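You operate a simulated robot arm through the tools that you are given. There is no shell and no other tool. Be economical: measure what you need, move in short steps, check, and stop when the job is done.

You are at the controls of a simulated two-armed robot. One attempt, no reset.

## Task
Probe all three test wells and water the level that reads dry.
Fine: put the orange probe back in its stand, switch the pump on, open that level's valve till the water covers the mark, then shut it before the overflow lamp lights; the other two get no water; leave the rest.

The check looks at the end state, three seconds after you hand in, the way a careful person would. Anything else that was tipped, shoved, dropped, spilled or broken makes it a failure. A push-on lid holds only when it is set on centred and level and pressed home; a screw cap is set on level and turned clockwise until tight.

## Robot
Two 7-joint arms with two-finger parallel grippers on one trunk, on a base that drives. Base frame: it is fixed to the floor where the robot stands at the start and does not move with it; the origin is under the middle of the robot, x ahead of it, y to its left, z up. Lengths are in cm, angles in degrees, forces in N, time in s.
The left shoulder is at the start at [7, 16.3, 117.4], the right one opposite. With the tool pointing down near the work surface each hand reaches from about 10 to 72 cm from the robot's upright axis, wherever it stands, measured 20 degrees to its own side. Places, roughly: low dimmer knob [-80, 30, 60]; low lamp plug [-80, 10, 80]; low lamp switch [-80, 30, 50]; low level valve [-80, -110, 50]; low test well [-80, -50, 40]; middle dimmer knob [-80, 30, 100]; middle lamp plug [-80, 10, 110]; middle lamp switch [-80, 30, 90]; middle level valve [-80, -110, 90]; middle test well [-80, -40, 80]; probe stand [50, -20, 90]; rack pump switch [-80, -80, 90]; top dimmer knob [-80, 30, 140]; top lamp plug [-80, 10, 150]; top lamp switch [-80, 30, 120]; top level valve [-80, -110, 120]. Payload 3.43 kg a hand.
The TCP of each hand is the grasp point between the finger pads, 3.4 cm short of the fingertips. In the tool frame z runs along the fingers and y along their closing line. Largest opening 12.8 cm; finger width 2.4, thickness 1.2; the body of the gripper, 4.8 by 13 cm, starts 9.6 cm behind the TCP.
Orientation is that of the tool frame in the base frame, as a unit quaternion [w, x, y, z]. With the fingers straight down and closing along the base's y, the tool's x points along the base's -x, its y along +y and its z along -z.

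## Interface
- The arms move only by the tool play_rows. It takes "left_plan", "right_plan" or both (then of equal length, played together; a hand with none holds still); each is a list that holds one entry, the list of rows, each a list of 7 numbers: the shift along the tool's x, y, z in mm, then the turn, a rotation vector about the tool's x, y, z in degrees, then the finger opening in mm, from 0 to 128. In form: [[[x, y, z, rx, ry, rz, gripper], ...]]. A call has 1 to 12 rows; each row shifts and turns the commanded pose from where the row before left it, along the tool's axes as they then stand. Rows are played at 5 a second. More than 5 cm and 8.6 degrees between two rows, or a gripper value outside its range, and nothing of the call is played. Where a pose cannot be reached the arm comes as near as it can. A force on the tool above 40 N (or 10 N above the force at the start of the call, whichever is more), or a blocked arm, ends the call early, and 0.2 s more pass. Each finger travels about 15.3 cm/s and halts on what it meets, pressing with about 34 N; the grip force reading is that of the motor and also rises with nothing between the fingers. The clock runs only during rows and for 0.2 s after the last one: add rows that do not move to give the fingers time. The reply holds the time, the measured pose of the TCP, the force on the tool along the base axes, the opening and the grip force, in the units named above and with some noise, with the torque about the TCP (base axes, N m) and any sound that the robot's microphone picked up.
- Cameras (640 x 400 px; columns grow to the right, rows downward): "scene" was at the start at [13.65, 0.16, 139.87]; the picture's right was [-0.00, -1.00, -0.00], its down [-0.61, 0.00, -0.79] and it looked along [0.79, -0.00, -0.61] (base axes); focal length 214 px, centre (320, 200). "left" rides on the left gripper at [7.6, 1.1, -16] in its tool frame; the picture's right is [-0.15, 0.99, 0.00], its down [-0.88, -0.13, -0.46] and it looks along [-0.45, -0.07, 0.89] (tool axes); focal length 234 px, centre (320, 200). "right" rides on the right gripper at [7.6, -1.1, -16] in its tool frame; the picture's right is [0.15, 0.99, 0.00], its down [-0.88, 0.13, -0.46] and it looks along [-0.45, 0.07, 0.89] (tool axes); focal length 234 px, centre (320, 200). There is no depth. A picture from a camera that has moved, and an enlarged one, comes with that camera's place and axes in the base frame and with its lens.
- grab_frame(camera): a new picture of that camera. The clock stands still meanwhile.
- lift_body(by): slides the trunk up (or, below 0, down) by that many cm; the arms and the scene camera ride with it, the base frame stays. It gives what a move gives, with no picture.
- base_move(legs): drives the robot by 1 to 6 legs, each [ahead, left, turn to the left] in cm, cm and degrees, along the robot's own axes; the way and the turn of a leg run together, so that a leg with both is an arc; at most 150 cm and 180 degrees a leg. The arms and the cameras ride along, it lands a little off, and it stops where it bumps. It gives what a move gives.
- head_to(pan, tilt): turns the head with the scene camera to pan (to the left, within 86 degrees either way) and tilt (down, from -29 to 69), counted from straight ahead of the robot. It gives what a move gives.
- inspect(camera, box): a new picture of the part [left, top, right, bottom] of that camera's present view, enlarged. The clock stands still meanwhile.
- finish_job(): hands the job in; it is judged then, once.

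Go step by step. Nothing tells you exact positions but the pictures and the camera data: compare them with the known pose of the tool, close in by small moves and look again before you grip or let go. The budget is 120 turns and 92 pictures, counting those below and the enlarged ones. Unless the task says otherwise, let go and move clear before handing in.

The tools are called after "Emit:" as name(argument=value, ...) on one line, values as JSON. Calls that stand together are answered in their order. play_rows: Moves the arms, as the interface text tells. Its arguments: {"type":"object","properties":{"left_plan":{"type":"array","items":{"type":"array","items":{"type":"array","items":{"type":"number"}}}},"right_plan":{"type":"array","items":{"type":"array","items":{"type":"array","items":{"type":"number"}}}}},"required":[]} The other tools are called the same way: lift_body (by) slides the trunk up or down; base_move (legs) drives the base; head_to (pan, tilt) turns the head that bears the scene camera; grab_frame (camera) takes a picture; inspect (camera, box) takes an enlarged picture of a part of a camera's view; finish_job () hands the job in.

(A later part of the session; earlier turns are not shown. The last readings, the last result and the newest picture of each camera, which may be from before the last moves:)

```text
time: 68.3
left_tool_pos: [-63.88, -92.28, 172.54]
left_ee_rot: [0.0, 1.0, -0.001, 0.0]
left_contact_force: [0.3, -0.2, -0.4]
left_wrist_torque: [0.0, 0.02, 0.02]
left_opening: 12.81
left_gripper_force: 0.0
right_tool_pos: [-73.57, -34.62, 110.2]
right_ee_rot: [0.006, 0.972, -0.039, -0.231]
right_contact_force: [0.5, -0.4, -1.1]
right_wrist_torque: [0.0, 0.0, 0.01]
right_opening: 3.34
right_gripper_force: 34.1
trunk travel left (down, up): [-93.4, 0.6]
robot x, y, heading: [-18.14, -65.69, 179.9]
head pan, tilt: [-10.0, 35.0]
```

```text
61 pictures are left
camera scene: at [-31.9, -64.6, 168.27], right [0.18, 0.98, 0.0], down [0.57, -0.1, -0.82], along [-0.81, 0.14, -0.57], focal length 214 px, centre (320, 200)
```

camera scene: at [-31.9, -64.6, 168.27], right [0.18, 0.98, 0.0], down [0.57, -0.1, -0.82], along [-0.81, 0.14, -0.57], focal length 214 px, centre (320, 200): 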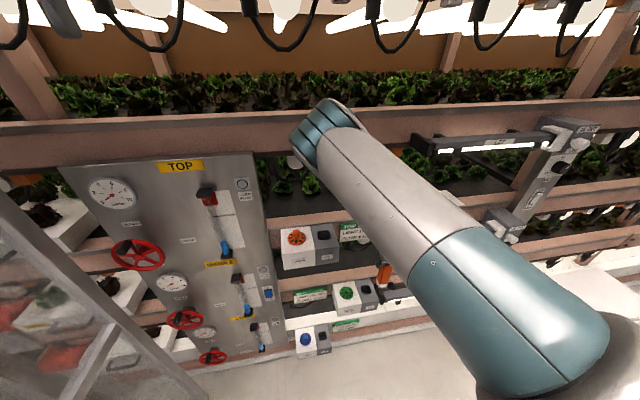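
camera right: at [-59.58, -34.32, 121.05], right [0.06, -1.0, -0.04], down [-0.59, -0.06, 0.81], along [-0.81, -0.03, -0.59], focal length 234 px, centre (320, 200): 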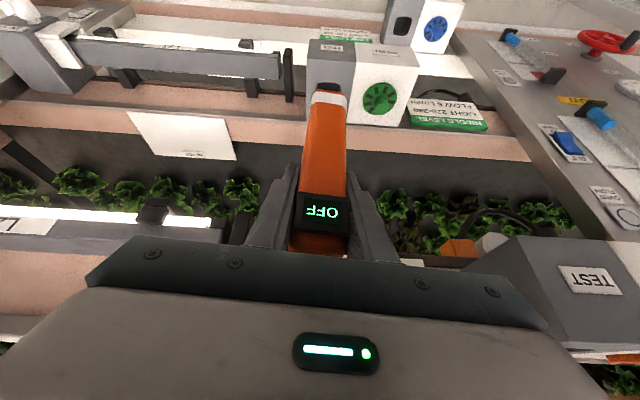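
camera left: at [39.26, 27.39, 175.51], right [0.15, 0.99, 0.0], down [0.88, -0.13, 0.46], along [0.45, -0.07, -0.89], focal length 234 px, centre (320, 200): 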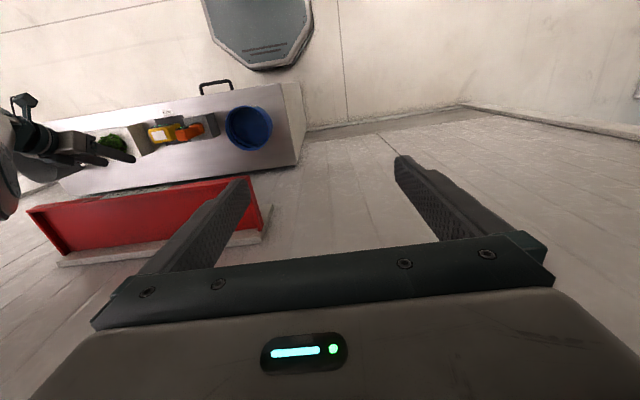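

Emit:
play_rows(right_plan=[[[0, 0, 0, -0.3, 0, -4.5, 20], [-34, 7, 17, 0, 0, 0, 20], [-34, 7, 17, 0, 0, 0, 20], [0, 0, 0, 0, 0, 0, 20]]])

Emit:
grab_frame(camera="right")

Emit:
inspect(camera="scene", box=[320, 230, 420, 330])

```text
time: 69.3
left_tool_pos: [-63.82, -92.16, 172.57]
left_ee_rot: [0.001, 1.0, -0.001, 0.0]
left_contact_force: [0.1, -0.4, 0.2]
left_wrist_torque: [-0.01, 0.01, 0.02]
left_opening: 12.8
left_gripper_force: 0.0
right_tool_pos: [-80.89, -35.85, 110.37]
right_ee_rot: [0.0, 0.973, 0.001, -0.232]
right_contact_force: [0.5, -0.2, -0.4]
right_wrist_torque: [0.02, 0.02, 0.0]
right_opening: 3.34
right_gripper_force: 34.2
trunk travel left (down, up): [-93.4, 0.6]
robot x, y, heading: [-17.88, -66.18, 180.0]
head pan, tilt: [-10.0, 35.0]
```

```text
60 pictures are left
camera right: at [-67.05, -34.76, 121.12], right [0.13, -0.99, -0.07], down [-0.58, -0.13, 0.8], along [-0.8, -0.07, -0.59], focal length 234 px, centre (320, 200)
```

right: 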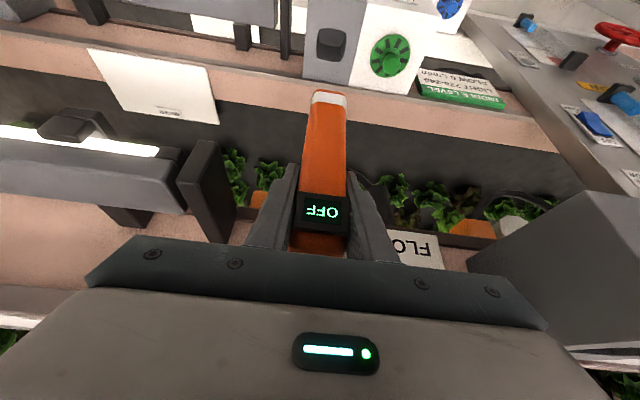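

```text
4.00 times, centred on (370, 280) of scene
camera zoom: at [-31.73, -64.51, 168.29], right [0.18, 0.98, 0.0], down [0.56, -0.1, -0.82], along [-0.81, 0.14, -0.57], focal length 858 px, centre (120, -120)
```

zoom: 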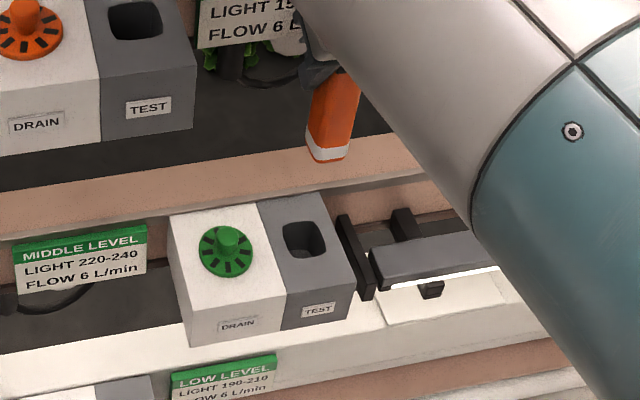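

Emit:
inspect(camera="right", box=[250, 0, 410, 260])

Emit:
inspect(camera="scene", box=[380, 240, 420, 280])

```text
1.54 times, centred on (330, 130) of right
camera zoom: at [-67.05, -34.76, 121.12], right [0.13, -0.99, -0.07], down [-0.58, -0.13, 0.8], along [-0.8, -0.07, -0.59], focal length 360 px, centre (305, 308)
```

zoom: 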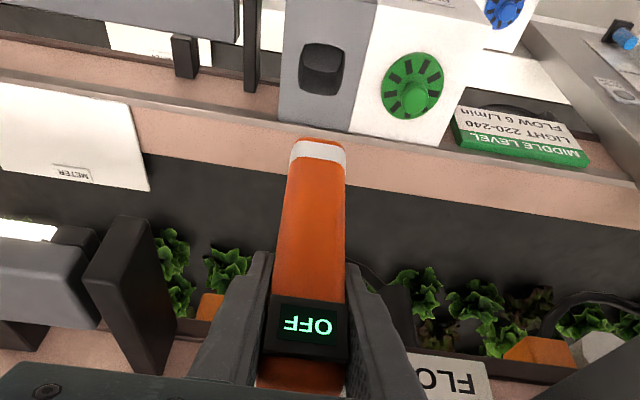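

```text
10.00 times, centred on (400, 260) of scene
camera zoom: at [-31.73, -64.51, 168.29], right [0.18, 0.98, 0.0], down [0.56, -0.1, -0.82], along [-0.81, 0.14, -0.57], focal length 2145 px, centre (-480, -400)
```

zoom: 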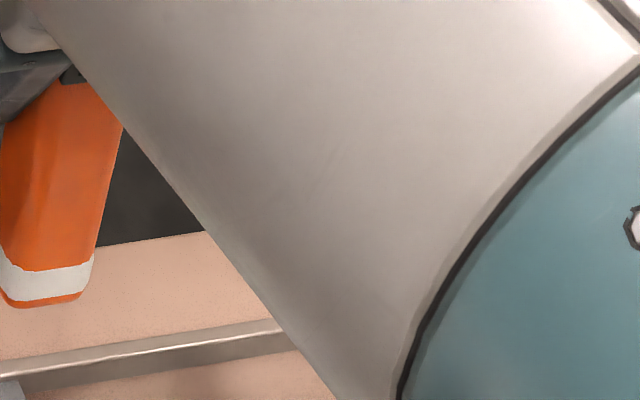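

The probe seems tilted about 11° in the grip (tip toward the robot, tip near (-78.6,-36,100.7)). I rotate the hand to bring it upright and check from both cameras.

Emit:
play_rows(right_plan=[[[0, 0, 0, 0, -5.5, 0, 20], [0, 0, 0, 0, -5.5, 0, 20], [0, 0, 0, 0, 0, 0, 20]]])

Emit:
inspect(camera="right", box=[250, 0, 410, 260])

Emit:
inspect(camera="scene", box=[320, 230, 420, 330])

```text
time: 70.2
left_tool_pos: [-63.84, -92.12, 172.6]
left_ee_rot: [-0.001, 1.0, -0.002, 0.001]
left_contact_force: [-0.4, -0.7, 0.7]
left_wrist_torque: [0.0, 0.03, 0.02]
left_opening: 12.8
left_gripper_force: 0.0
right_tool_pos: [-80.86, -36.01, 110.32]
right_ee_rot: [0.0, 0.946, 0.001, -0.325]
right_contact_force: [-0.7, -0.5, -0.3]
right_wrist_torque: [-0.01, 0.0, 0.04]
right_opening: 3.37
right_gripper_force: 34.2
trunk travel left (down, up): [-93.4, 0.6]
robot x, y, heading: [-17.74, -66.13, 179.8]
head pan, tilt: [-10.0, 35.0]
```

```text
1.54 times, centred on (330, 130) of right
camera zoom: at [-65.25, -34.9, 118.29], right [0.12, -0.99, -0.09], down [-0.41, -0.13, 0.9], along [-0.9, -0.07, -0.43], focal length 360 px, centre (305, 308)
```

zoom: 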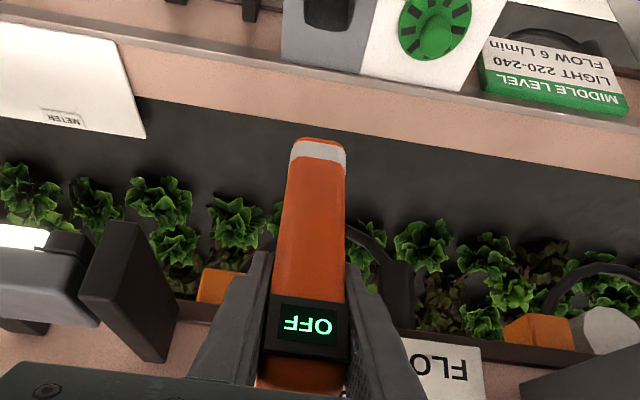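

```text
4.00 times, centred on (370, 280) of scene
camera zoom: at [-31.78, -64.54, 168.29], right [0.18, 0.98, 0.0], down [0.56, -0.1, -0.82], along [-0.81, 0.14, -0.57], focal length 858 px, centre (120, -120)
```

zoom: 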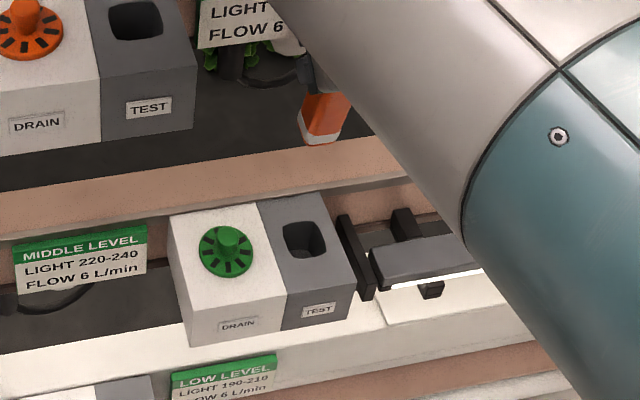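

The probe now hangs vertically under the TCP, tip about 10 cm below it at z≈100.3. I lower to just above the middle hole.

Emit:
play_rows(right_plan=[[[17, 0, 21.7, 0, 0, 0, 20], [17, 0, 21.7, 0, 0, 0, 20], [17, 0, 21.7, 0, 0, 0, 20], [17, 0, 21.7, 0, 0, 0, 20], [0, 0, 0, 0, 0, 0, 20]]])

Emit:
inspect(camera="right", box=[250, 0, 410, 260])

Emit:
inspect(camera="scene", box=[330, 250, 410, 310])

```text
time: 71.3
left_tool_pos: [-63.86, -92.31, 172.54]
left_ee_rot: [0.0, 1.0, -0.002, 0.001]
left_contact_force: [0.8, 0.2, 0.0]
left_wrist_torque: [0.02, 0.01, 0.03]
left_opening: 12.82
left_gripper_force: 0.0
right_tool_pos: [-80.99, -35.99, 99.02]
right_ee_rot: [-0.001, 0.946, 0.0, -0.324]
right_contact_force: [0.4, 0.2, 0.3]
right_wrist_torque: [0.03, 0.04, -0.04]
right_opening: 3.33
right_gripper_force: 34.3
trunk travel left (down, up): [-93.4, 0.6]
robot x, y, heading: [-18.18, -66.79, 179.9]
head pan, tilt: [-10.0, 35.0]
```

```text
1.54 times, centred on (330, 130) of right
camera zoom: at [-65.18, -34.93, 106.94], right [0.12, -0.99, -0.09], down [-0.42, -0.13, 0.9], along [-0.9, -0.07, -0.43], focal length 360 px, centre (305, 308)
```

zoom: 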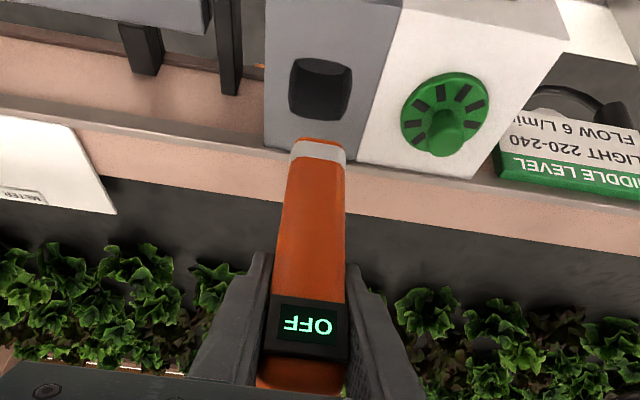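

```text
6.67 times, centred on (370, 280) of scene
camera zoom: at [-31.8, -64.54, 168.28], right [0.18, 0.98, 0.0], down [0.56, -0.1, -0.82], along [-0.81, 0.14, -0.57], focal length 1430 px, centre (-13, -333)
```

zoom: 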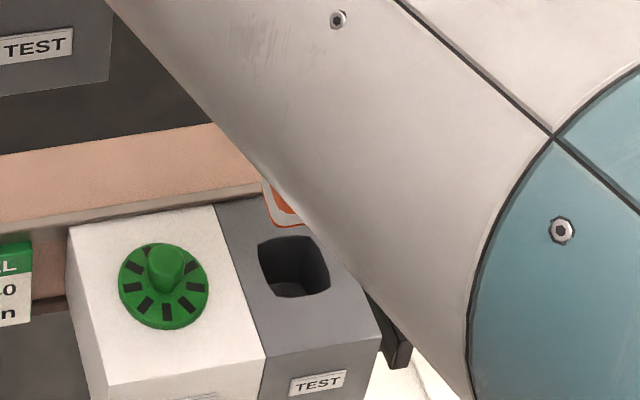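

Emit:
play_rows(right_plan=[[[15, -2, 20, 0, 0, 0, 20], [12, 0, 16, 0, 0, 0, 20], [0, 0, 0, 0, 0, 0, 20]]])

Emit:
inspect(camera="right", box=[250, 0, 410, 260])

```text
time: 72.2
left_tool_pos: [-63.68, -92.14, 172.48]
left_ee_rot: [0.0, 1.0, -0.002, 0.001]
left_contact_force: [-0.1, 0.0, -0.6]
left_wrist_torque: [-0.01, 0.0, 0.03]
left_opening: 12.79
left_gripper_force: 0.1
right_tool_pos: [-81.05, -35.86, 94.56]
right_ee_rot: [0.0, 0.946, 0.0, -0.324]
right_contact_force: [-0.1, -0.1, -0.2]
right_wrist_torque: [-0.01, 0.03, 0.01]
right_opening: 3.38
right_gripper_force: 34.1
trunk travel left (down, up): [-93.4, 0.6]
robot x, y, heading: [-18.21, -66.65, 179.7]
head pan, tilt: [-10.0, 35.0]
```

```text
1.54 times, centred on (330, 130) of right
camera zoom: at [-65.2, -34.79, 102.48], right [0.12, -0.99, -0.09], down [-0.42, -0.13, 0.9], along [-0.9, -0.07, -0.43], focal length 360 px, centre (305, 308)
```

zoom: 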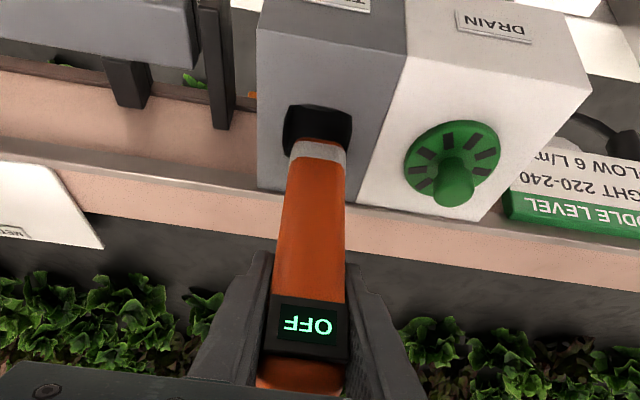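

Emit:
play_rows(right_plan=[[[9, 0, 9, 0, 0, 0, 20], [9, 0, 9, 0, 0, 0, 20], [0, 0, 0, 0, 0, 0, 20]]])

Emit:
inspect(camera="right", box=[250, 0, 410, 260])

```text
time: 73.0
left_tool_pos: [-63.47, -92.39, 172.67]
left_ee_rot: [0.0, 1.0, -0.001, 0.0]
left_contact_force: [-0.9, 0.0, 0.5]
left_wrist_torque: [0.0, -0.01, 0.02]
left_opening: 12.78
left_gripper_force: 0.0
right_tool_pos: [-80.51, -35.89, 92.32]
right_ee_rot: [-0.001, 0.946, 0.0, -0.326]
right_contact_force: [8.4, -2.1, 22.0]
right_wrist_torque: [-0.21, -0.01, 0.05]
right_opening: 3.37
right_gripper_force: 33.7
trunk travel left (down, up): [-93.4, 0.6]
robot x, y, heading: [-17.82, -66.15, 179.9]
head pan, tilt: [-10.0, 35.0]
```

```text
1.54 times, centred on (330, 130) of right
camera zoom: at [-64.7, -34.78, 100.16], right [0.12, -0.99, -0.09], down [-0.41, -0.13, 0.9], along [-0.9, -0.07, -0.43], focal length 360 px, centre (305, 308)
```

zoom: 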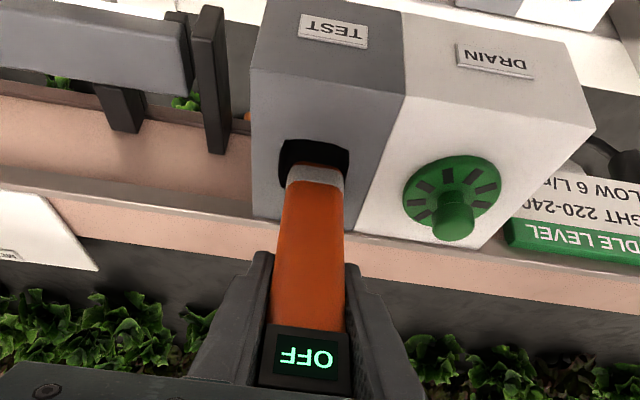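

The tip caught on the far rim and the probe slid slightly in the grip. I lift 2 cm, shift toward me and look.

Emit:
play_rows(right_plan=[[[-12.3, 0, -15.8, 0, 0, 0, 20], [6, 0, -4.6, 0, 0, 0, 20], [0, 0, 0, 0, 0, 0, 20]]])

Emit:
inspect(camera="right", box=[250, 0, 410, 260])

Emit:
inspect(camera="scene", box=[330, 250, 410, 310])

```text
time: 73.8
left_tool_pos: [-63.68, -92.28, 172.49]
left_ee_rot: [-0.001, 1.0, -0.001, 0.0]
left_contact_force: [-0.1, 1.0, -0.3]
left_wrist_torque: [0.03, -0.02, 0.01]
left_opening: 12.81
left_gripper_force: 0.0
right_tool_pos: [-79.81, -35.89, 94.22]
right_ee_rot: [0.0, 0.946, 0.002, -0.323]
right_contact_force: [-0.5, 0.1, -1.0]
right_wrist_torque: [-0.01, -0.01, 0.03]
right_opening: 3.36
right_gripper_force: 34.0
trunk travel left (down, up): [-93.4, 0.6]
robot x, y, heading: [-17.73, -66.44, 179.9]
head pan, tilt: [-10.0, 35.0]
```

```text
1.54 times, centred on (330, 130) of right
camera zoom: at [-64.14, -34.76, 102.13], right [0.12, -0.99, -0.09], down [-0.42, -0.13, 0.9], along [-0.9, -0.07, -0.43], focal length 360 px, centre (305, 308)
```

zoom: 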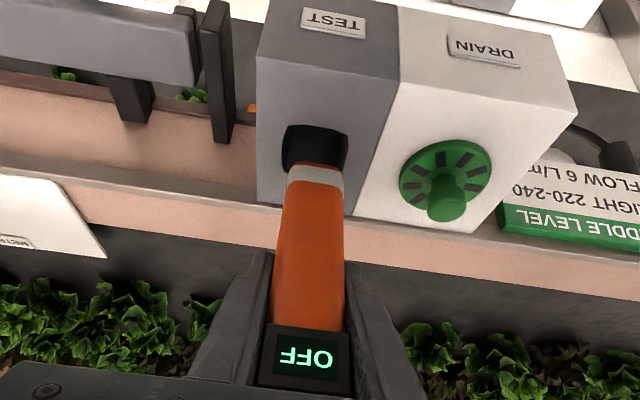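

```text
6.67 times, centred on (370, 280) of scene
camera zoom: at [-31.74, -64.57, 168.29], right [0.18, 0.98, 0.0], down [0.56, -0.1, -0.82], along [-0.81, 0.14, -0.57], focal length 1430 px, centre (-13, -333)
```

zoom: 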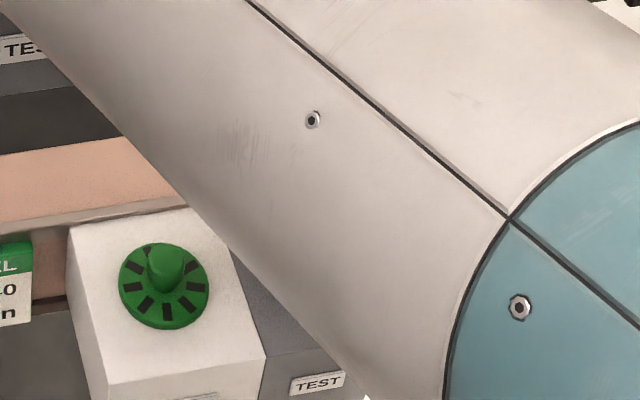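

The visible edge is the probe's front face, so its back overlapped the far rim. I correct the tilt by 6° and shift slightly toward me.

Emit:
play_rows(right_plan=[[[0, 0, 0, 0, 6, 0, 20], [5, 0, -3, 0, 0, 0, 20], [0, 0, 0, 0, 0, 0, 20]]])

Emit:
inspect(camera="right", box=[250, 0, 410, 260])

```text
time: 74.5
left_tool_pos: [-63.86, -92.18, 172.51]
left_ee_rot: [0.001, 1.0, -0.002, 0.001]
left_contact_force: [-1.0, 0.7, 0.3]
left_wrist_torque: [0.0, 0.0, 0.01]
left_opening: 12.77
left_gripper_force: 0.0
right_tool_pos: [-79.43, -35.87, 94.16]
right_ee_rot: [-0.001, 0.962, 0.001, -0.274]
right_contact_force: [0.0, 0.9, -1.5]
right_wrist_torque: [-0.01, 0.02, 0.0]
right_opening: 3.36
right_gripper_force: 33.8
trunk travel left (down, up): [-93.4, 0.6]
robot x, y, heading: [-18.0, -66.0, 179.8]
head pan, tilt: [-10.0, 35.0]
```

```text
1.54 times, centred on (330, 130) of right
camera zoom: at [-64.6, -34.78, 103.75], right [0.13, -0.99, -0.08], down [-0.51, -0.13, 0.85], along [-0.85, -0.07, -0.52], focal length 360 px, centre (305, 308)
```

zoom: 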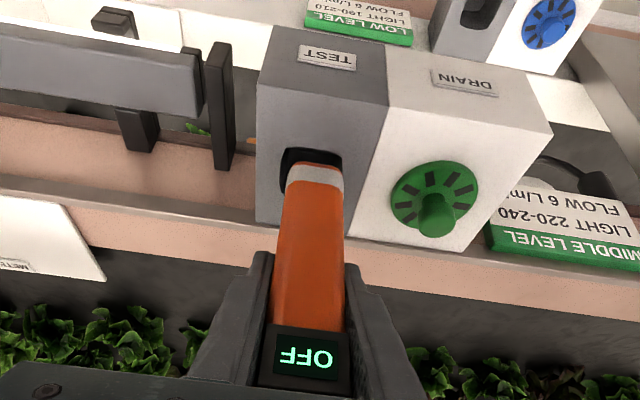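

Emit:
play_rows(right_plan=[[[0, -2, 0, 0, 0, 0, 20], [5.3, 0, 8.5, 0, 0, 0, 20], [5.3, 0, 8.5, 0, 0, 0, 20], [0, 0, 0, 0, 0, 0, 20]]])

Emit:
inspect(camera="right", box=[250, 0, 410, 260])

```text
time: 75.5
left_tool_pos: [-63.54, -92.42, 172.7]
left_ee_rot: [0.0, 1.0, -0.001, -0.001]
left_contact_force: [0.2, 1.1, 0.3]
left_wrist_torque: [-0.01, 0.01, 0.01]
left_opening: 12.79
left_gripper_force: 0.0
right_tool_pos: [-79.43, -35.67, 92.51]
right_ee_rot: [-0.002, 0.961, 0.0, -0.277]
right_contact_force: [0.6, 1.2, 30.0]
right_wrist_torque: [-0.11, -0.24, 0.06]
right_opening: 3.31
right_gripper_force: 34.4
trunk travel left (down, up): [-93.4, 0.6]
robot x, y, heading: [-18.0, -66.35, 179.9]
head pan, tilt: [-10.0, 35.0]
```

```text
1.54 times, centred on (330, 130) of right
camera zoom: at [-64.41, -34.56, 102.07], right [0.12, -0.99, -0.08], down [-0.5, -0.13, 0.85], along [-0.86, -0.07, -0.51], focal length 360 px, centre (305, 308)
```

zoom: 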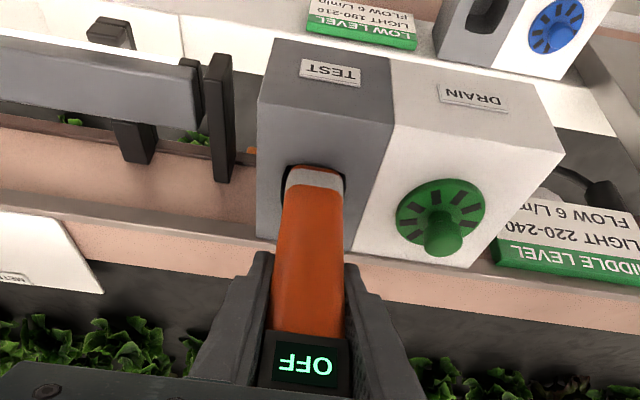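

Emit:
play_rows(right_plan=[[[-5.3, 0, -8.5, 0, 0, 0, 20], [2.5, 0, -1.6, 0, 0, 0, 20], [0, 0, 0, 0, 0, 0, 20]]])

Emit:
inspect(camera="right", box=[280, 80, 370, 140])

```text
time: 76.3
left_tool_pos: [-63.8, -92.18, 172.59]
left_ee_rot: [0.0, 1.0, -0.002, 0.0]
left_contact_force: [0.4, 0.5, 0.5]
left_wrist_torque: [0.03, 0.02, 0.0]
left_opening: 12.79
left_gripper_force: 0.0
right_tool_pos: [-78.93, -35.73, 93.28]
right_ee_rot: [0.0, 0.962, 0.0, -0.274]
right_contact_force: [-1.1, 0.6, 0.2]
right_wrist_torque: [0.03, 0.03, 0.01]
right_opening: 3.36
right_gripper_force: 34.3
trunk travel left (down, up): [-93.4, 0.6]
robot x, y, heading: [-18.31, -66.27, 179.7]
head pan, tilt: [-10.0, 35.0]
```

```text
6.67 times, centred on (325, 110) of right
camera zoom: at [-64.1, -34.6, 102.8], right [0.13, -0.99, -0.08], down [-0.51, -0.13, 0.85], along [-0.85, -0.07, -0.52], focal length 1561 px, centre (287, 800)
```

zoom: 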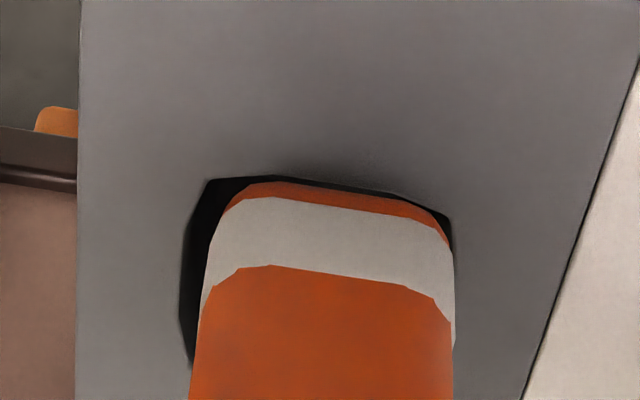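

I want a true side view, so I bring the left hand's camera round to look along the rack at the probe.

Emit:
play_rows(left_plan=[[[0, 0, 48, 0, 0, 0, 128], [0, 0, 48, 0, 0, 0, 128], [0, 0, 48, 0, 0, 0, 128], [0, 0, 48, 0, 0, 0, 128], [0, 0, 0, 8, 0, 0, 128], [0, 0, 0, 8, 0, 0, 128], [0, 0, 0, 8, 0, 0, 128], [0, 0, 0, 8, 0, 0, 128], [0, 0, 0, 8, 0, 0, 128], [0, 0, 0, 8, 0, 0, 128], [0, 0, 0, 8, 0, 0, 128], [0, 0, 0, 0, 0, 0, 128]]])

Emit:
grab_frame(camera="left")

```text
time: 79.2
left_tool_pos: [-73.55, -79.96, 154.12]
left_ee_rot: [-0.46, 0.884, -0.074, 0.036]
left_contact_force: [0.7, -0.7, -0.5]
left_wrist_torque: [0.06, -0.04, 0.03]
left_opening: 12.83
left_gripper_force: 0.1
right_tool_pos: [-79.71, -22.6, 93.09]
right_ee_rot: [-0.015, 0.958, -0.081, -0.276]
right_contact_force: [0.3, -0.1, -1.5]
right_wrist_torque: [0.0, -0.03, -0.04]
right_opening: 3.38
right_gripper_force: 34.0
trunk travel left (down, up): [-93.4, 0.6]
robot x, y, heading: [-25.11, -64.04, 170.5]
head pan, tilt: [-10.0, 35.0]
stopped in row 12 (left hand): the arm was blocked; the commanded pose is now the measured one
```

```text
45 pictures are left
camera left: at [-68.35, -94.7, 162.27], right [-0.24, -0.53, -0.81], down [-0.92, -0.15, 0.37], along [-0.32, 0.83, -0.45], focal length 234 px, centre (320, 200)
```

left: 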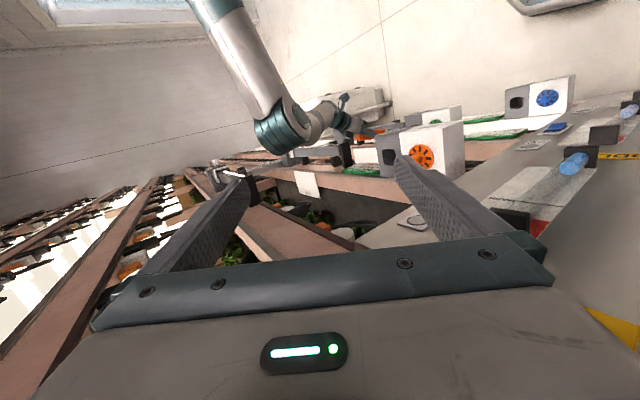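

The left arm was blocked and the base got shifted. I check the state with both cameras before moving anything.

Emit:
grab_frame(camera="right")

Emit:
grab_frame(camera="scene")

```text
44 pictures are left
camera right: at [-64.88, -23.81, 102.56], right [-0.04, -1.0, -0.06], down [-0.52, -0.03, 0.86], along [-0.86, 0.07, -0.51], focal length 234 px, centre (320, 200)
```

right: 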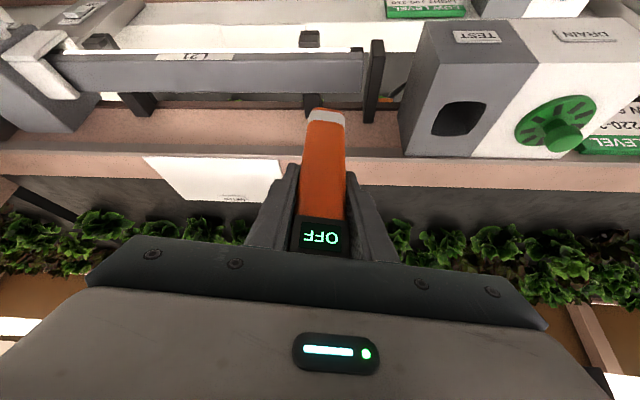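

```text
43 pictures are left
camera scene: at [-36.99, -55.06, 168.33], right [0.33, 0.94, -0.03], down [0.53, -0.22, -0.82], along [-0.78, 0.26, -0.58], focal length 214 px, centre (320, 200)
```

scene: 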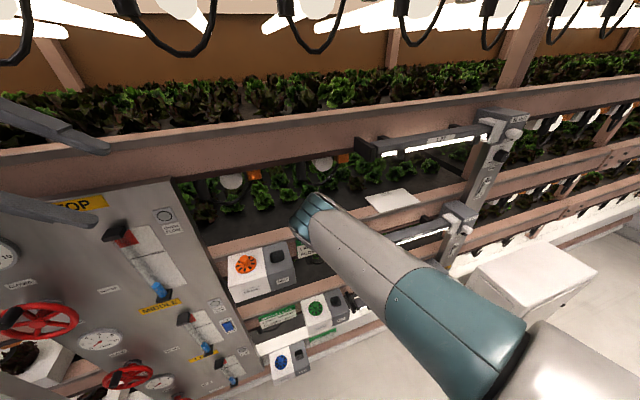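

Emit:
play_rows(left_plan=[[[15, 0, -10, 0, 0, 0, 128], [20, 0, -10, 0, 0, 0, 128], [20, 0, -10, 0, 0, 0, 128], [20, 0, -10, 0, 0, 0, 128], [0, 0, 0, 0, 0, 0, 128]]])

```text
time: 80.5
left_tool_pos: [-71.51, -81.03, 156.29]
left_ee_rot: [-0.462, 0.879, -0.107, 0.054]
left_contact_force: [-0.7, 0.9, 0.4]
left_wrist_torque: [-0.02, 0.04, 0.03]
left_opening: 12.76
left_gripper_force: 0.1
right_tool_pos: [-79.22, -17.0, 93.24]
right_ee_rot: [-0.032, 0.953, -0.124, -0.274]
right_contact_force: [0.3, -0.7, -0.8]
right_wrist_torque: [0.0, -0.03, 0.0]
right_opening: 3.33
right_gripper_force: 33.9
trunk travel left (down, up): [-93.4, 0.6]
robot x, y, heading: [-28.12, -62.6, 166.2]
head pan, tilt: [-10.0, 35.0]
stopped in row 5 (left hand): the arm was blocked; the commanded pose is now the measured one
```

Emit:
play_rows(left_plan=[[[0, 0, 0, -8, 0, 0, 128], [0, 0, 0, -8, 0, 0, 128], [0, 0, 0, -8, 0, 0, 128], [0, 0, 0, 0, 0, 0, 128]]])

Emit:
head_to(pan=70, tilt=30)

Emit:
grab_frame(camera="scene")

```text
time: 81.5
left_tool_pos: [-72.17, -85.89, 155.18]
left_ee_rot: [-0.281, 0.953, -0.111, 0.032]
left_contact_force: [0.0, -0.4, -0.5]
left_wrist_torque: [-0.01, 0.02, 0.04]
left_opening: 12.79
left_gripper_force: 0.1
right_tool_pos: [-80.6, -21.47, 93.77]
right_ee_rot: [-0.04, 0.956, -0.107, -0.272]
right_contact_force: [0.4, 0.4, -0.2]
right_wrist_torque: [0.0, 0.0, 0.03]
right_opening: 3.35
right_gripper_force: 34.0
trunk travel left (down, up): [-93.4, 0.6]
robot x, y, heading: [-27.91, -63.88, 166.7]
head pan, tilt: [-10.0, 35.0]
```

```text
time: 83.1
left_tool_pos: [-72.06, -85.66, 155.25]
left_ee_rot: [-0.282, 0.952, -0.112, 0.032]
left_contact_force: [-0.2, 0.4, 0.3]
left_wrist_torque: [-0.02, 0.01, -0.02]
left_opening: 12.78
left_gripper_force: 0.1
right_tool_pos: [-80.46, -21.3, 93.68]
right_ee_rot: [-0.04, 0.956, -0.107, -0.272]
right_contact_force: [-0.1, -0.8, -1.0]
right_wrist_torque: [0.0, -0.02, -0.01]
right_opening: 3.34
right_gripper_force: 34.2
trunk travel left (down, up): [-93.4, 0.6]
robot x, y, heading: [-27.37, -63.55, 166.7]
head pan, tilt: [70.0, 30.0]
```

```text
42 pictures are left
camera scene: at [-37.56, -69.81, 169.07], right [-0.84, 0.55, 0.0], down [0.27, 0.42, -0.87], along [-0.47, -0.72, -0.5], focal length 214 px, centre (320, 200)
```

scene: 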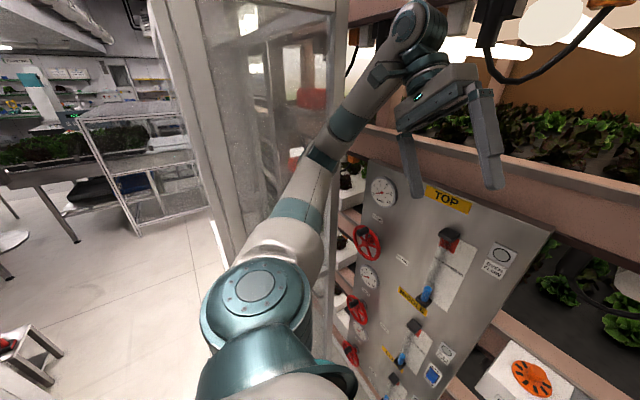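

Left forearm is up against the rack/door frame. I raise the probe a bit, then back the base out and restore the heading.

Emit:
play_rows(right_plan=[[[-10.5, 0, -17, 0, 0, 0, 20], [-10.5, 0, -17, 0, 0, 0, 20], [-10.5, 0, -17, 0, 0, 0, 20], [0, 0, 0, 0, 0, 0, 20]]])

Emit:
base_move(legs=[[-20, 0, 0]])

```text
time: 83.8
left_tool_pos: [-71.87, -85.53, 155.35]
left_ee_rot: [-0.281, 0.953, -0.112, 0.031]
left_contact_force: [-0.4, 0.1, -0.4]
left_wrist_torque: [0.01, 0.0, -0.03]
left_opening: 12.82
left_gripper_force: 0.0
right_tool_pos: [-79.18, -21.77, 97.01]
right_ee_rot: [-0.037, 0.959, -0.11, -0.258]
right_contact_force: [2.6, 1.3, -1.6]
right_wrist_torque: [-0.03, 0.19, 0.0]
right_opening: 3.37
right_gripper_force: 33.8
trunk travel left (down, up): [-93.4, 0.6]
robot x, y, heading: [-27.38, -63.72, 166.4]
head pan, tilt: [70.0, 30.0]
stopped in row 3 (right hand): the force on the tool passed its limit (the readings are from after the stop); the commanded pose is now the measured one
```

```text
time: 85.3
left_tool_pos: [-55.15, -85.9, 155.16]
left_ee_rot: [-0.271, 0.953, -0.125, 0.042]
left_contact_force: [0.1, 0.2, 0.0]
left_wrist_torque: [0.03, 0.0, 0.01]
left_opening: 12.78
left_gripper_force: 0.1
right_tool_pos: [-60.53, -23.78, 95.6]
right_ee_rot: [-0.029, 0.96, -0.121, -0.252]
right_contact_force: [1.0, 0.6, -1.7]
right_wrist_torque: [0.02, -0.02, -0.01]
right_opening: 3.39
right_gripper_force: 34.3
trunk travel left (down, up): [-93.4, 0.6]
robot x, y, heading: [-8.69, -67.89, 165.5]
head pan, tilt: [70.0, 30.0]
```

Emit:
base_move(legs=[[0, 0, 14]])

Emit:
head_to(pan=-12, tilt=35)

Emit:
grab_frame(camera="scene")

Emit:
grab_frame(camera="right")

```text
time: 86.1
left_tool_pos: [-53.75, -85.85, 155.46]
left_ee_rot: [-0.274, 0.95, -0.145, 0.043]
left_contact_force: [1.3, 0.3, 0.4]
left_wrist_torque: [0.0, 0.05, 0.03]
left_opening: 12.83
left_gripper_force: 0.1
right_tool_pos: [-59.4, -23.82, 96.63]
right_ee_rot: [-0.035, 0.957, -0.125, -0.258]
right_contact_force: [-0.3, -0.6, -1.0]
right_wrist_torque: [0.0, 0.04, -0.05]
right_opening: 3.36
right_gripper_force: 33.4
trunk travel left (down, up): [-93.4, 0.6]
robot x, y, heading: [-9.12, -68.01, 164.9]
head pan, tilt: [70.0, 30.0]
stopped in leg 1: the robot was blocked; the commanded pose is now the measured one
```

```text
time: 87.7
left_tool_pos: [-54.19, -85.82, 155.3]
left_ee_rot: [-0.273, 0.951, -0.139, 0.044]
left_contact_force: [0.3, 0.0, 0.0]
left_wrist_torque: [0.02, -0.01, -0.02]
left_opening: 12.79
left_gripper_force: 0.0
right_tool_pos: [-59.85, -23.76, 96.42]
right_ee_rot: [-0.033, 0.958, -0.123, -0.257]
right_contact_force: [-0.3, -0.2, -0.6]
right_wrist_torque: [-0.02, 0.0, -0.03]
right_opening: 3.33
right_gripper_force: 33.7
trunk travel left (down, up): [-93.4, 0.6]
robot x, y, heading: [-9.1, -68.35, 165.3]
head pan, tilt: [-12.0, 35.0]
```

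```text
41 pictures are left
camera scene: at [-22.01, -60.39, 168.19], right [0.45, 0.89, -0.01], down [0.51, -0.27, -0.81], along [-0.73, 0.36, -0.58], focal length 214 px, centre (320, 200)
```

scene: 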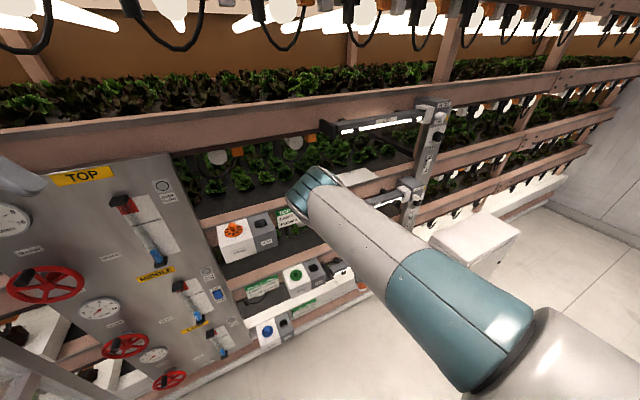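

```text
40 pictures are left
camera right: at [-45.49, -26.46, 106.43], right [-0.13, -0.99, -0.07], down [-0.55, 0.01, 0.84], along [-0.83, 0.15, -0.55], focal length 234 px, centre (320, 200)
```

right: 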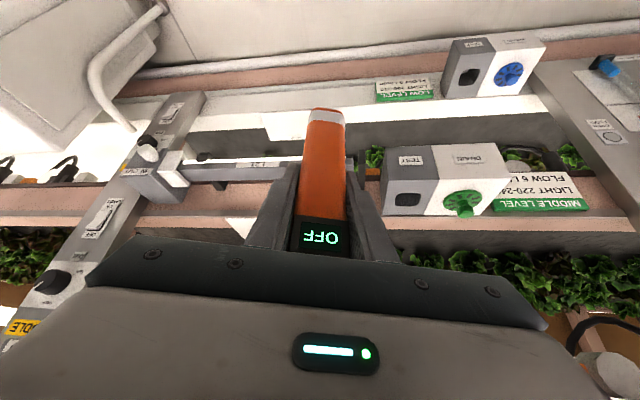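

Turning left is blocked by the left forearm against the door frame; I shift right first, then turn.

Emit:
base_move(legs=[[0, -18, 0], [0, 0, 14]])

Emit:
head_to(pan=50, tilt=30)

Emit:
grab_frame(camera="scene")

```text
time: 90.0
left_tool_pos: [-43.26, -80.71, 155.06]
left_ee_rot: [-0.282, 0.959, -0.021, 0.006]
left_contact_force: [0.5, -0.3, -0.7]
left_wrist_torque: [0.01, 0.0, -0.03]
left_opening: 12.82
left_gripper_force: 0.1
right_tool_pos: [-64.18, -21.27, 97.07]
right_ee_rot: [-0.006, 0.965, -0.002, -0.261]
right_contact_force: [-0.1, -0.3, -0.9]
right_wrist_torque: [-0.04, -0.04, 0.0]
right_opening: 3.34
right_gripper_force: 33.5
trunk travel left (down, up): [-93.4, 0.6]
robot x, y, heading: [-4.75, -50.54, 179.6]
head pan, tilt: [-12.0, 35.0]
```

```text
time: 91.3
left_tool_pos: [-43.25, -80.84, 155.06]
left_ee_rot: [-0.283, 0.959, -0.02, 0.008]
left_contact_force: [-0.1, -0.1, 0.0]
left_wrist_torque: [0.01, -0.03, 0.0]
left_opening: 12.8
left_gripper_force: 0.0
right_tool_pos: [-64.3, -21.43, 97.11]
right_ee_rot: [-0.007, 0.965, -0.001, -0.26]
right_contact_force: [-0.4, -0.1, -0.7]
right_wrist_torque: [-0.01, 0.0, 0.02]
right_opening: 3.35
right_gripper_force: 33.8
trunk travel left (down, up): [-93.4, 0.6]
robot x, y, heading: [-4.56, -50.75, 179.8]
head pan, tilt: [50.0, 30.0]
```

```text
39 pictures are left
camera scene: at [-15.51, -57.2, 169.06], right [-0.76, 0.65, 0.0], down [0.32, 0.38, -0.87], along [-0.56, -0.66, -0.5], focal length 214 px, centre (320, 200)
```

scene: 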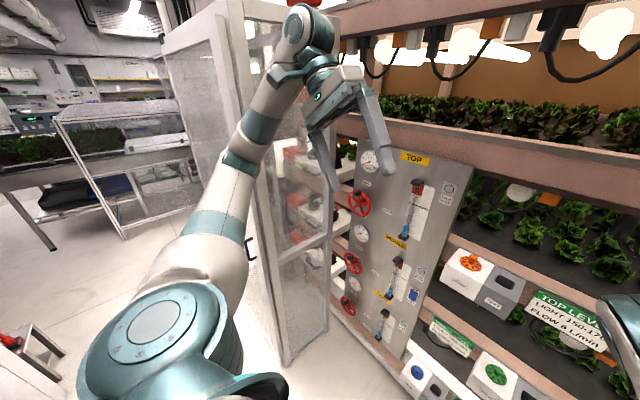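

Clear now. The evidence says the probe is upright at 38° hand tilt (it slid about 1 cm up in the grip), so I restore that tilt, restore the left arm, and return to the middle well.

Emit:
play_rows(left_plan=[[[0, 0, 0, -8, 0, 0, 128], [0, 0, 0, -8, 0, 0, 128], [0, 0, 0, -8, 0, 0, 128], [0, 0, 0, -8, 0, 0, 128], [0, 0, -45, 0, 0, 0, 128], [0, 0, -45, 0, 0, 0, 128], [0, 0, -45, 0, 0, 0, 128], [0, 0, 0, 0, 0, 0, 128]]], right_plan=[[[0, 0, 0, 0, -4, 0, 20], [0, 0, 0, 0, -4, 0, 20], [-15, 0, -20, 0, 0, 0, 20], [-15, 0, -20, 0, 0, 0, 20], [0, 0, 0, 0, 0, 0, 20], [0, 0, 0, 0, 0, 0, 20], [0, 0, 0, 0, 0, 0, 20], [0, 0, 0, 0, 0, 0, 20]]])

Emit:
base_move(legs=[[0, 14.2, 0]])

Emit:
grab_frame(camera="scene")

```text
time: 93.2
left_tool_pos: [-43.23, -80.96, 168.76]
left_ee_rot: [-0.008, 1.0, -0.022, 0.002]
left_contact_force: [0.3, 0.0, -1.7]
left_wrist_torque: [0.01, -0.03, 0.02]
left_opening: 12.83
left_gripper_force: 0.1
right_tool_pos: [-64.38, -20.5, 101.88]
right_ee_rot: [-0.007, 0.945, 0.0, -0.328]
right_contact_force: [0.0, -0.3, -0.6]
right_wrist_torque: [0.01, 0.0, -0.01]
right_opening: 3.37
right_gripper_force: 34.0
right hand out of reach, approached as far as the arm can: row 3, 4
trunk travel left (down, up): [-93.4, 0.6]
robot x, y, heading: [-4.08, -50.6, 179.3]
head pan, tilt: [50.0, 30.0]
```

```text
time: 94.5
left_tool_pos: [-43.54, -94.61, 168.69]
left_ee_rot: [-0.006, 1.0, -0.023, 0.002]
left_contact_force: [0.2, 1.3, -1.0]
left_wrist_torque: [-0.06, 0.03, 0.02]
left_opening: 12.8
left_gripper_force: 0.1
right_tool_pos: [-64.25, -34.32, 101.87]
right_ee_rot: [-0.006, 0.945, -0.002, -0.328]
right_contact_force: [0.1, -0.8, -0.6]
right_wrist_torque: [0.01, 0.04, 0.02]
right_opening: 3.36
right_gripper_force: 34.4
trunk travel left (down, up): [-93.4, 0.6]
robot x, y, heading: [-4.91, -64.64, 179.5]
head pan, tilt: [50.0, 30.0]
```

```text
38 pictures are left
camera scene: at [-15.65, -70.92, 169.08], right [-0.76, 0.65, 0.0], down [0.33, 0.38, -0.87], along [-0.56, -0.66, -0.5], focal length 214 px, centre (320, 200)
```

scene: 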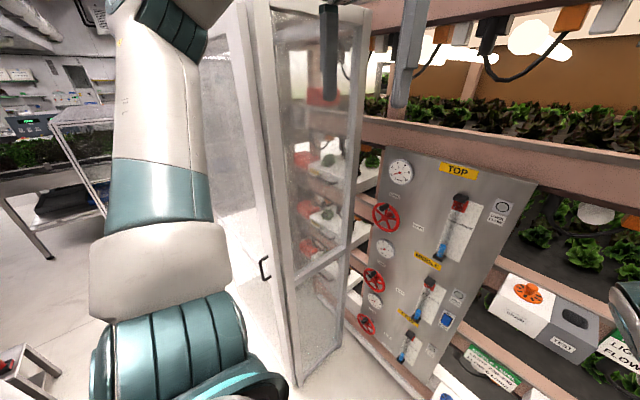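

Emit:
base_move(legs=[[14.5, 1, 0]])

Emit:
head_to(pan=-10, tilt=35)

Emit:
inspect(camera="right", box=[250, 0, 410, 260])

```text
time: 95.8
left_tool_pos: [-57.98, -95.38, 168.76]
left_ee_rot: [-0.007, 1.0, -0.024, 0.001]
left_contact_force: [0.6, -0.1, 0.2]
left_wrist_torque: [0.01, 0.05, 0.02]
left_opening: 12.79
left_gripper_force: 0.1
right_tool_pos: [-78.77, -35.02, 101.88]
right_ee_rot: [-0.007, 0.945, -0.003, -0.328]
right_contact_force: [0.5, -0.6, -1.2]
right_wrist_torque: [-0.02, 0.0, 0.02]
right_opening: 3.36
right_gripper_force: 34.1
trunk travel left (down, up): [-93.4, 0.6]
robot x, y, heading: [-19.15, -65.56, 179.5]
head pan, tilt: [50.0, 30.0]
```

```text
time: 97.2
left_tool_pos: [-58.02, -95.42, 168.65]
left_ee_rot: [-0.007, 1.0, -0.025, 0.001]
left_contact_force: [0.3, 0.3, 0.2]
left_wrist_torque: [-0.01, 0.0, 0.02]
left_opening: 12.79
left_gripper_force: 0.0
right_tool_pos: [-78.84, -35.21, 101.82]
right_ee_rot: [-0.006, 0.944, -0.003, -0.329]
right_contact_force: [0.1, 0.5, -0.3]
right_wrist_torque: [-0.01, 0.0, 0.02]
right_opening: 3.36
right_gripper_force: 34.2
trunk travel left (down, up): [-93.4, 0.6]
robot x, y, heading: [-19.27, -65.51, 179.4]
head pan, tilt: [-10.0, 35.0]
```

```text
1.54 times, centred on (330, 130) of right
camera zoom: at [-63.05, -34.24, 109.75], right [0.11, -0.99, -0.1], down [-0.41, -0.14, 0.9], along [-0.91, -0.05, -0.42], focal length 360 px, centre (305, 308)
```

zoom: 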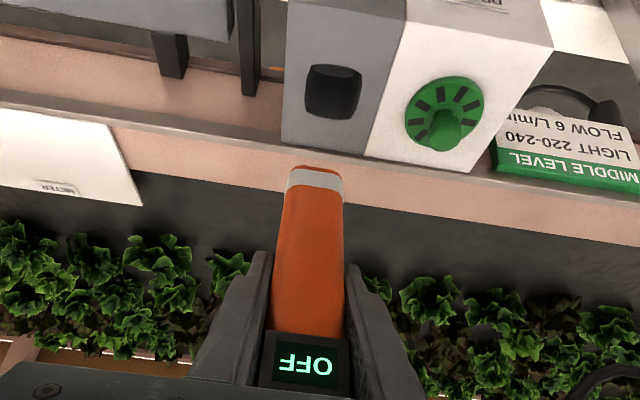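

Emit:
play_rows(right_plan=[[[14, 7, 22, 0, 0, 0, 20], [16, 0, 20.5, 0, 0, 0, 20], [16, 0, 20.5, 0, 0, 0, 20], [0, 0, 0, 0, 0, 0, 20]]])

Emit:
inspect(camera="right", box=[270, 60, 390, 150])

```text
time: 98.2
left_tool_pos: [-58.07, -95.4, 168.74]
left_ee_rot: [-0.006, 1.0, -0.024, 0.001]
left_contact_force: [0.1, -0.7, 0.4]
left_wrist_torque: [-0.01, -0.02, -0.02]
left_opening: 12.76
left_gripper_force: 0.1
right_tool_pos: [-79.61, -35.77, 96.44]
right_ee_rot: [-0.003, 0.946, -0.002, -0.325]
right_contact_force: [-0.4, 0.1, -0.8]
right_wrist_torque: [0.02, -0.02, 0.01]
right_opening: 3.36
right_gripper_force: 34.4
right hand out of reach, approached as far as the arm can: row 3
trunk travel left (down, up): [-93.4, 0.6]
robot x, y, heading: [-19.37, -65.48, 179.5]
head pan, tilt: [-10.0, 35.0]
```

```text
4.44 times, centred on (330, 105) of right
camera zoom: at [-63.88, -34.85, 104.43], right [0.11, -0.99, -0.09], down [-0.42, -0.13, 0.9], along [-0.9, -0.06, -0.43], focal length 1041 px, centre (276, 622)
```

zoom: 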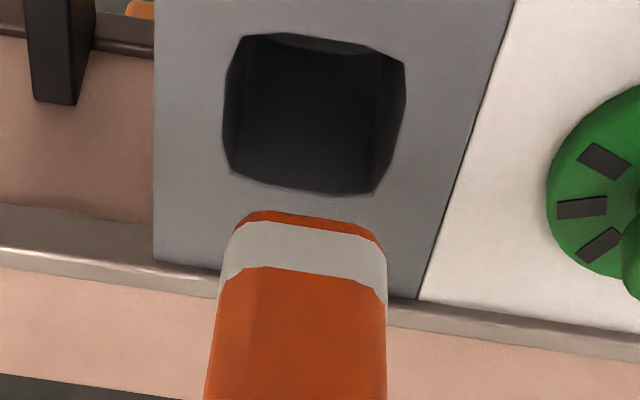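

The hole is 4.15 cm square, and the tip lines up in y. I need arm slack, so I shift the base left 3 cm and compensate with the arm.

Emit:
base_move(legs=[[0, 3.5, 0]])

Emit:
play_rows(right_plan=[[[0, -30, 0, 0, 0, 0, 20], [0, 0, 0, 0, 0, 0, 20]]])

```text
time: 99.0
left_tool_pos: [-56.68, -96.84, 169.47]
left_ee_rot: [0.002, 1.0, -0.025, -0.003]
left_contact_force: [0.3, -0.8, -1.0]
left_wrist_torque: [-0.02, -0.02, 0.0]
left_opening: 12.81
left_gripper_force: 0.1
right_tool_pos: [-79.08, -38.31, 96.63]
right_ee_rot: [0.003, 0.945, -0.003, -0.327]
right_contact_force: [0.2, -0.2, -1.4]
right_wrist_torque: [-0.01, 0.03, -0.01]
right_opening: 3.36
right_gripper_force: 33.7
trunk travel left (down, up): [-93.4, 0.6]
robot x, y, heading: [-19.32, -68.68, 179.4]
head pan, tilt: [-10.0, 35.0]
```

```text
time: 99.6
left_tool_pos: [-56.69, -96.8, 169.31]
left_ee_rot: [0.001, 1.0, -0.024, -0.005]
left_contact_force: [-0.6, 0.0, -0.4]
left_wrist_torque: [-0.02, 0.05, 0.05]
left_opening: 12.79
left_gripper_force: 0.1
right_tool_pos: [-78.91, -35.45, 96.66]
right_ee_rot: [0.003, 0.945, -0.004, -0.328]
right_contact_force: [0.0, -0.4, -0.7]
right_wrist_torque: [0.03, 0.02, -0.03]
right_opening: 3.38
right_gripper_force: 34.5
trunk travel left (down, up): [-93.4, 0.6]
robot x, y, heading: [-19.22, -68.95, 179.6]
head pan, tilt: [-10.0, 35.0]
```

The left elbow is pressing something on the left, so I tuck the left hand inward by 15 cm.

Emit:
play_rows(left_plan=[[[0, -40, 0, 0, 0, 0, 128], [0, -40, 0, 0, 0, 0, 128], [0, -40, 0, 0, 0, 0, 128], [0, 0, 0, 0, 0, 0, 128]]])

Emit:
inspect(camera="right", box=[270, 60, 390, 150])

```text
time: 100.8
left_tool_pos: [-49.83, -93.44, 170.17]
left_ee_rot: [0.001, 0.999, 0.037, -0.016]
left_contact_force: [-1.2, -0.1, -0.9]
left_wrist_torque: [0.02, -0.06, 0.01]
left_opening: 12.79
left_gripper_force: 0.1
right_tool_pos: [-79.58, -46.87, 97.6]
right_ee_rot: [0.023, 0.941, 0.054, -0.334]
right_contact_force: [-1.6, -0.4, -0.2]
right_wrist_torque: [0.04, 0.0, -0.07]
right_opening: 3.37
right_gripper_force: 33.9
trunk travel left (down, up): [-93.4, 0.6]
robot x, y, heading: [-17.59, -73.17, -173.5]
head pan, tilt: [-10.0, 35.0]
stopped in row 4 (left hand): the arm was blocked; the commanded pose is now the measured one
```

```text
4.44 times, centred on (330, 105) of right
camera zoom: at [-63.88, -44.03, 105.22], right [0.23, -0.97, -0.09], down [-0.38, -0.17, 0.91], along [-0.9, -0.18, -0.41], focal length 1041 px, centre (276, 622)
```

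zoom: 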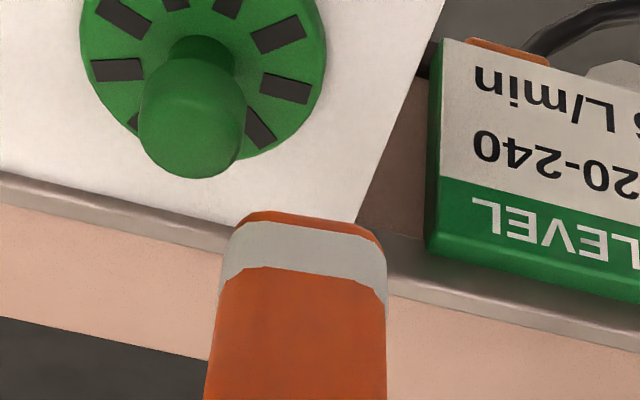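

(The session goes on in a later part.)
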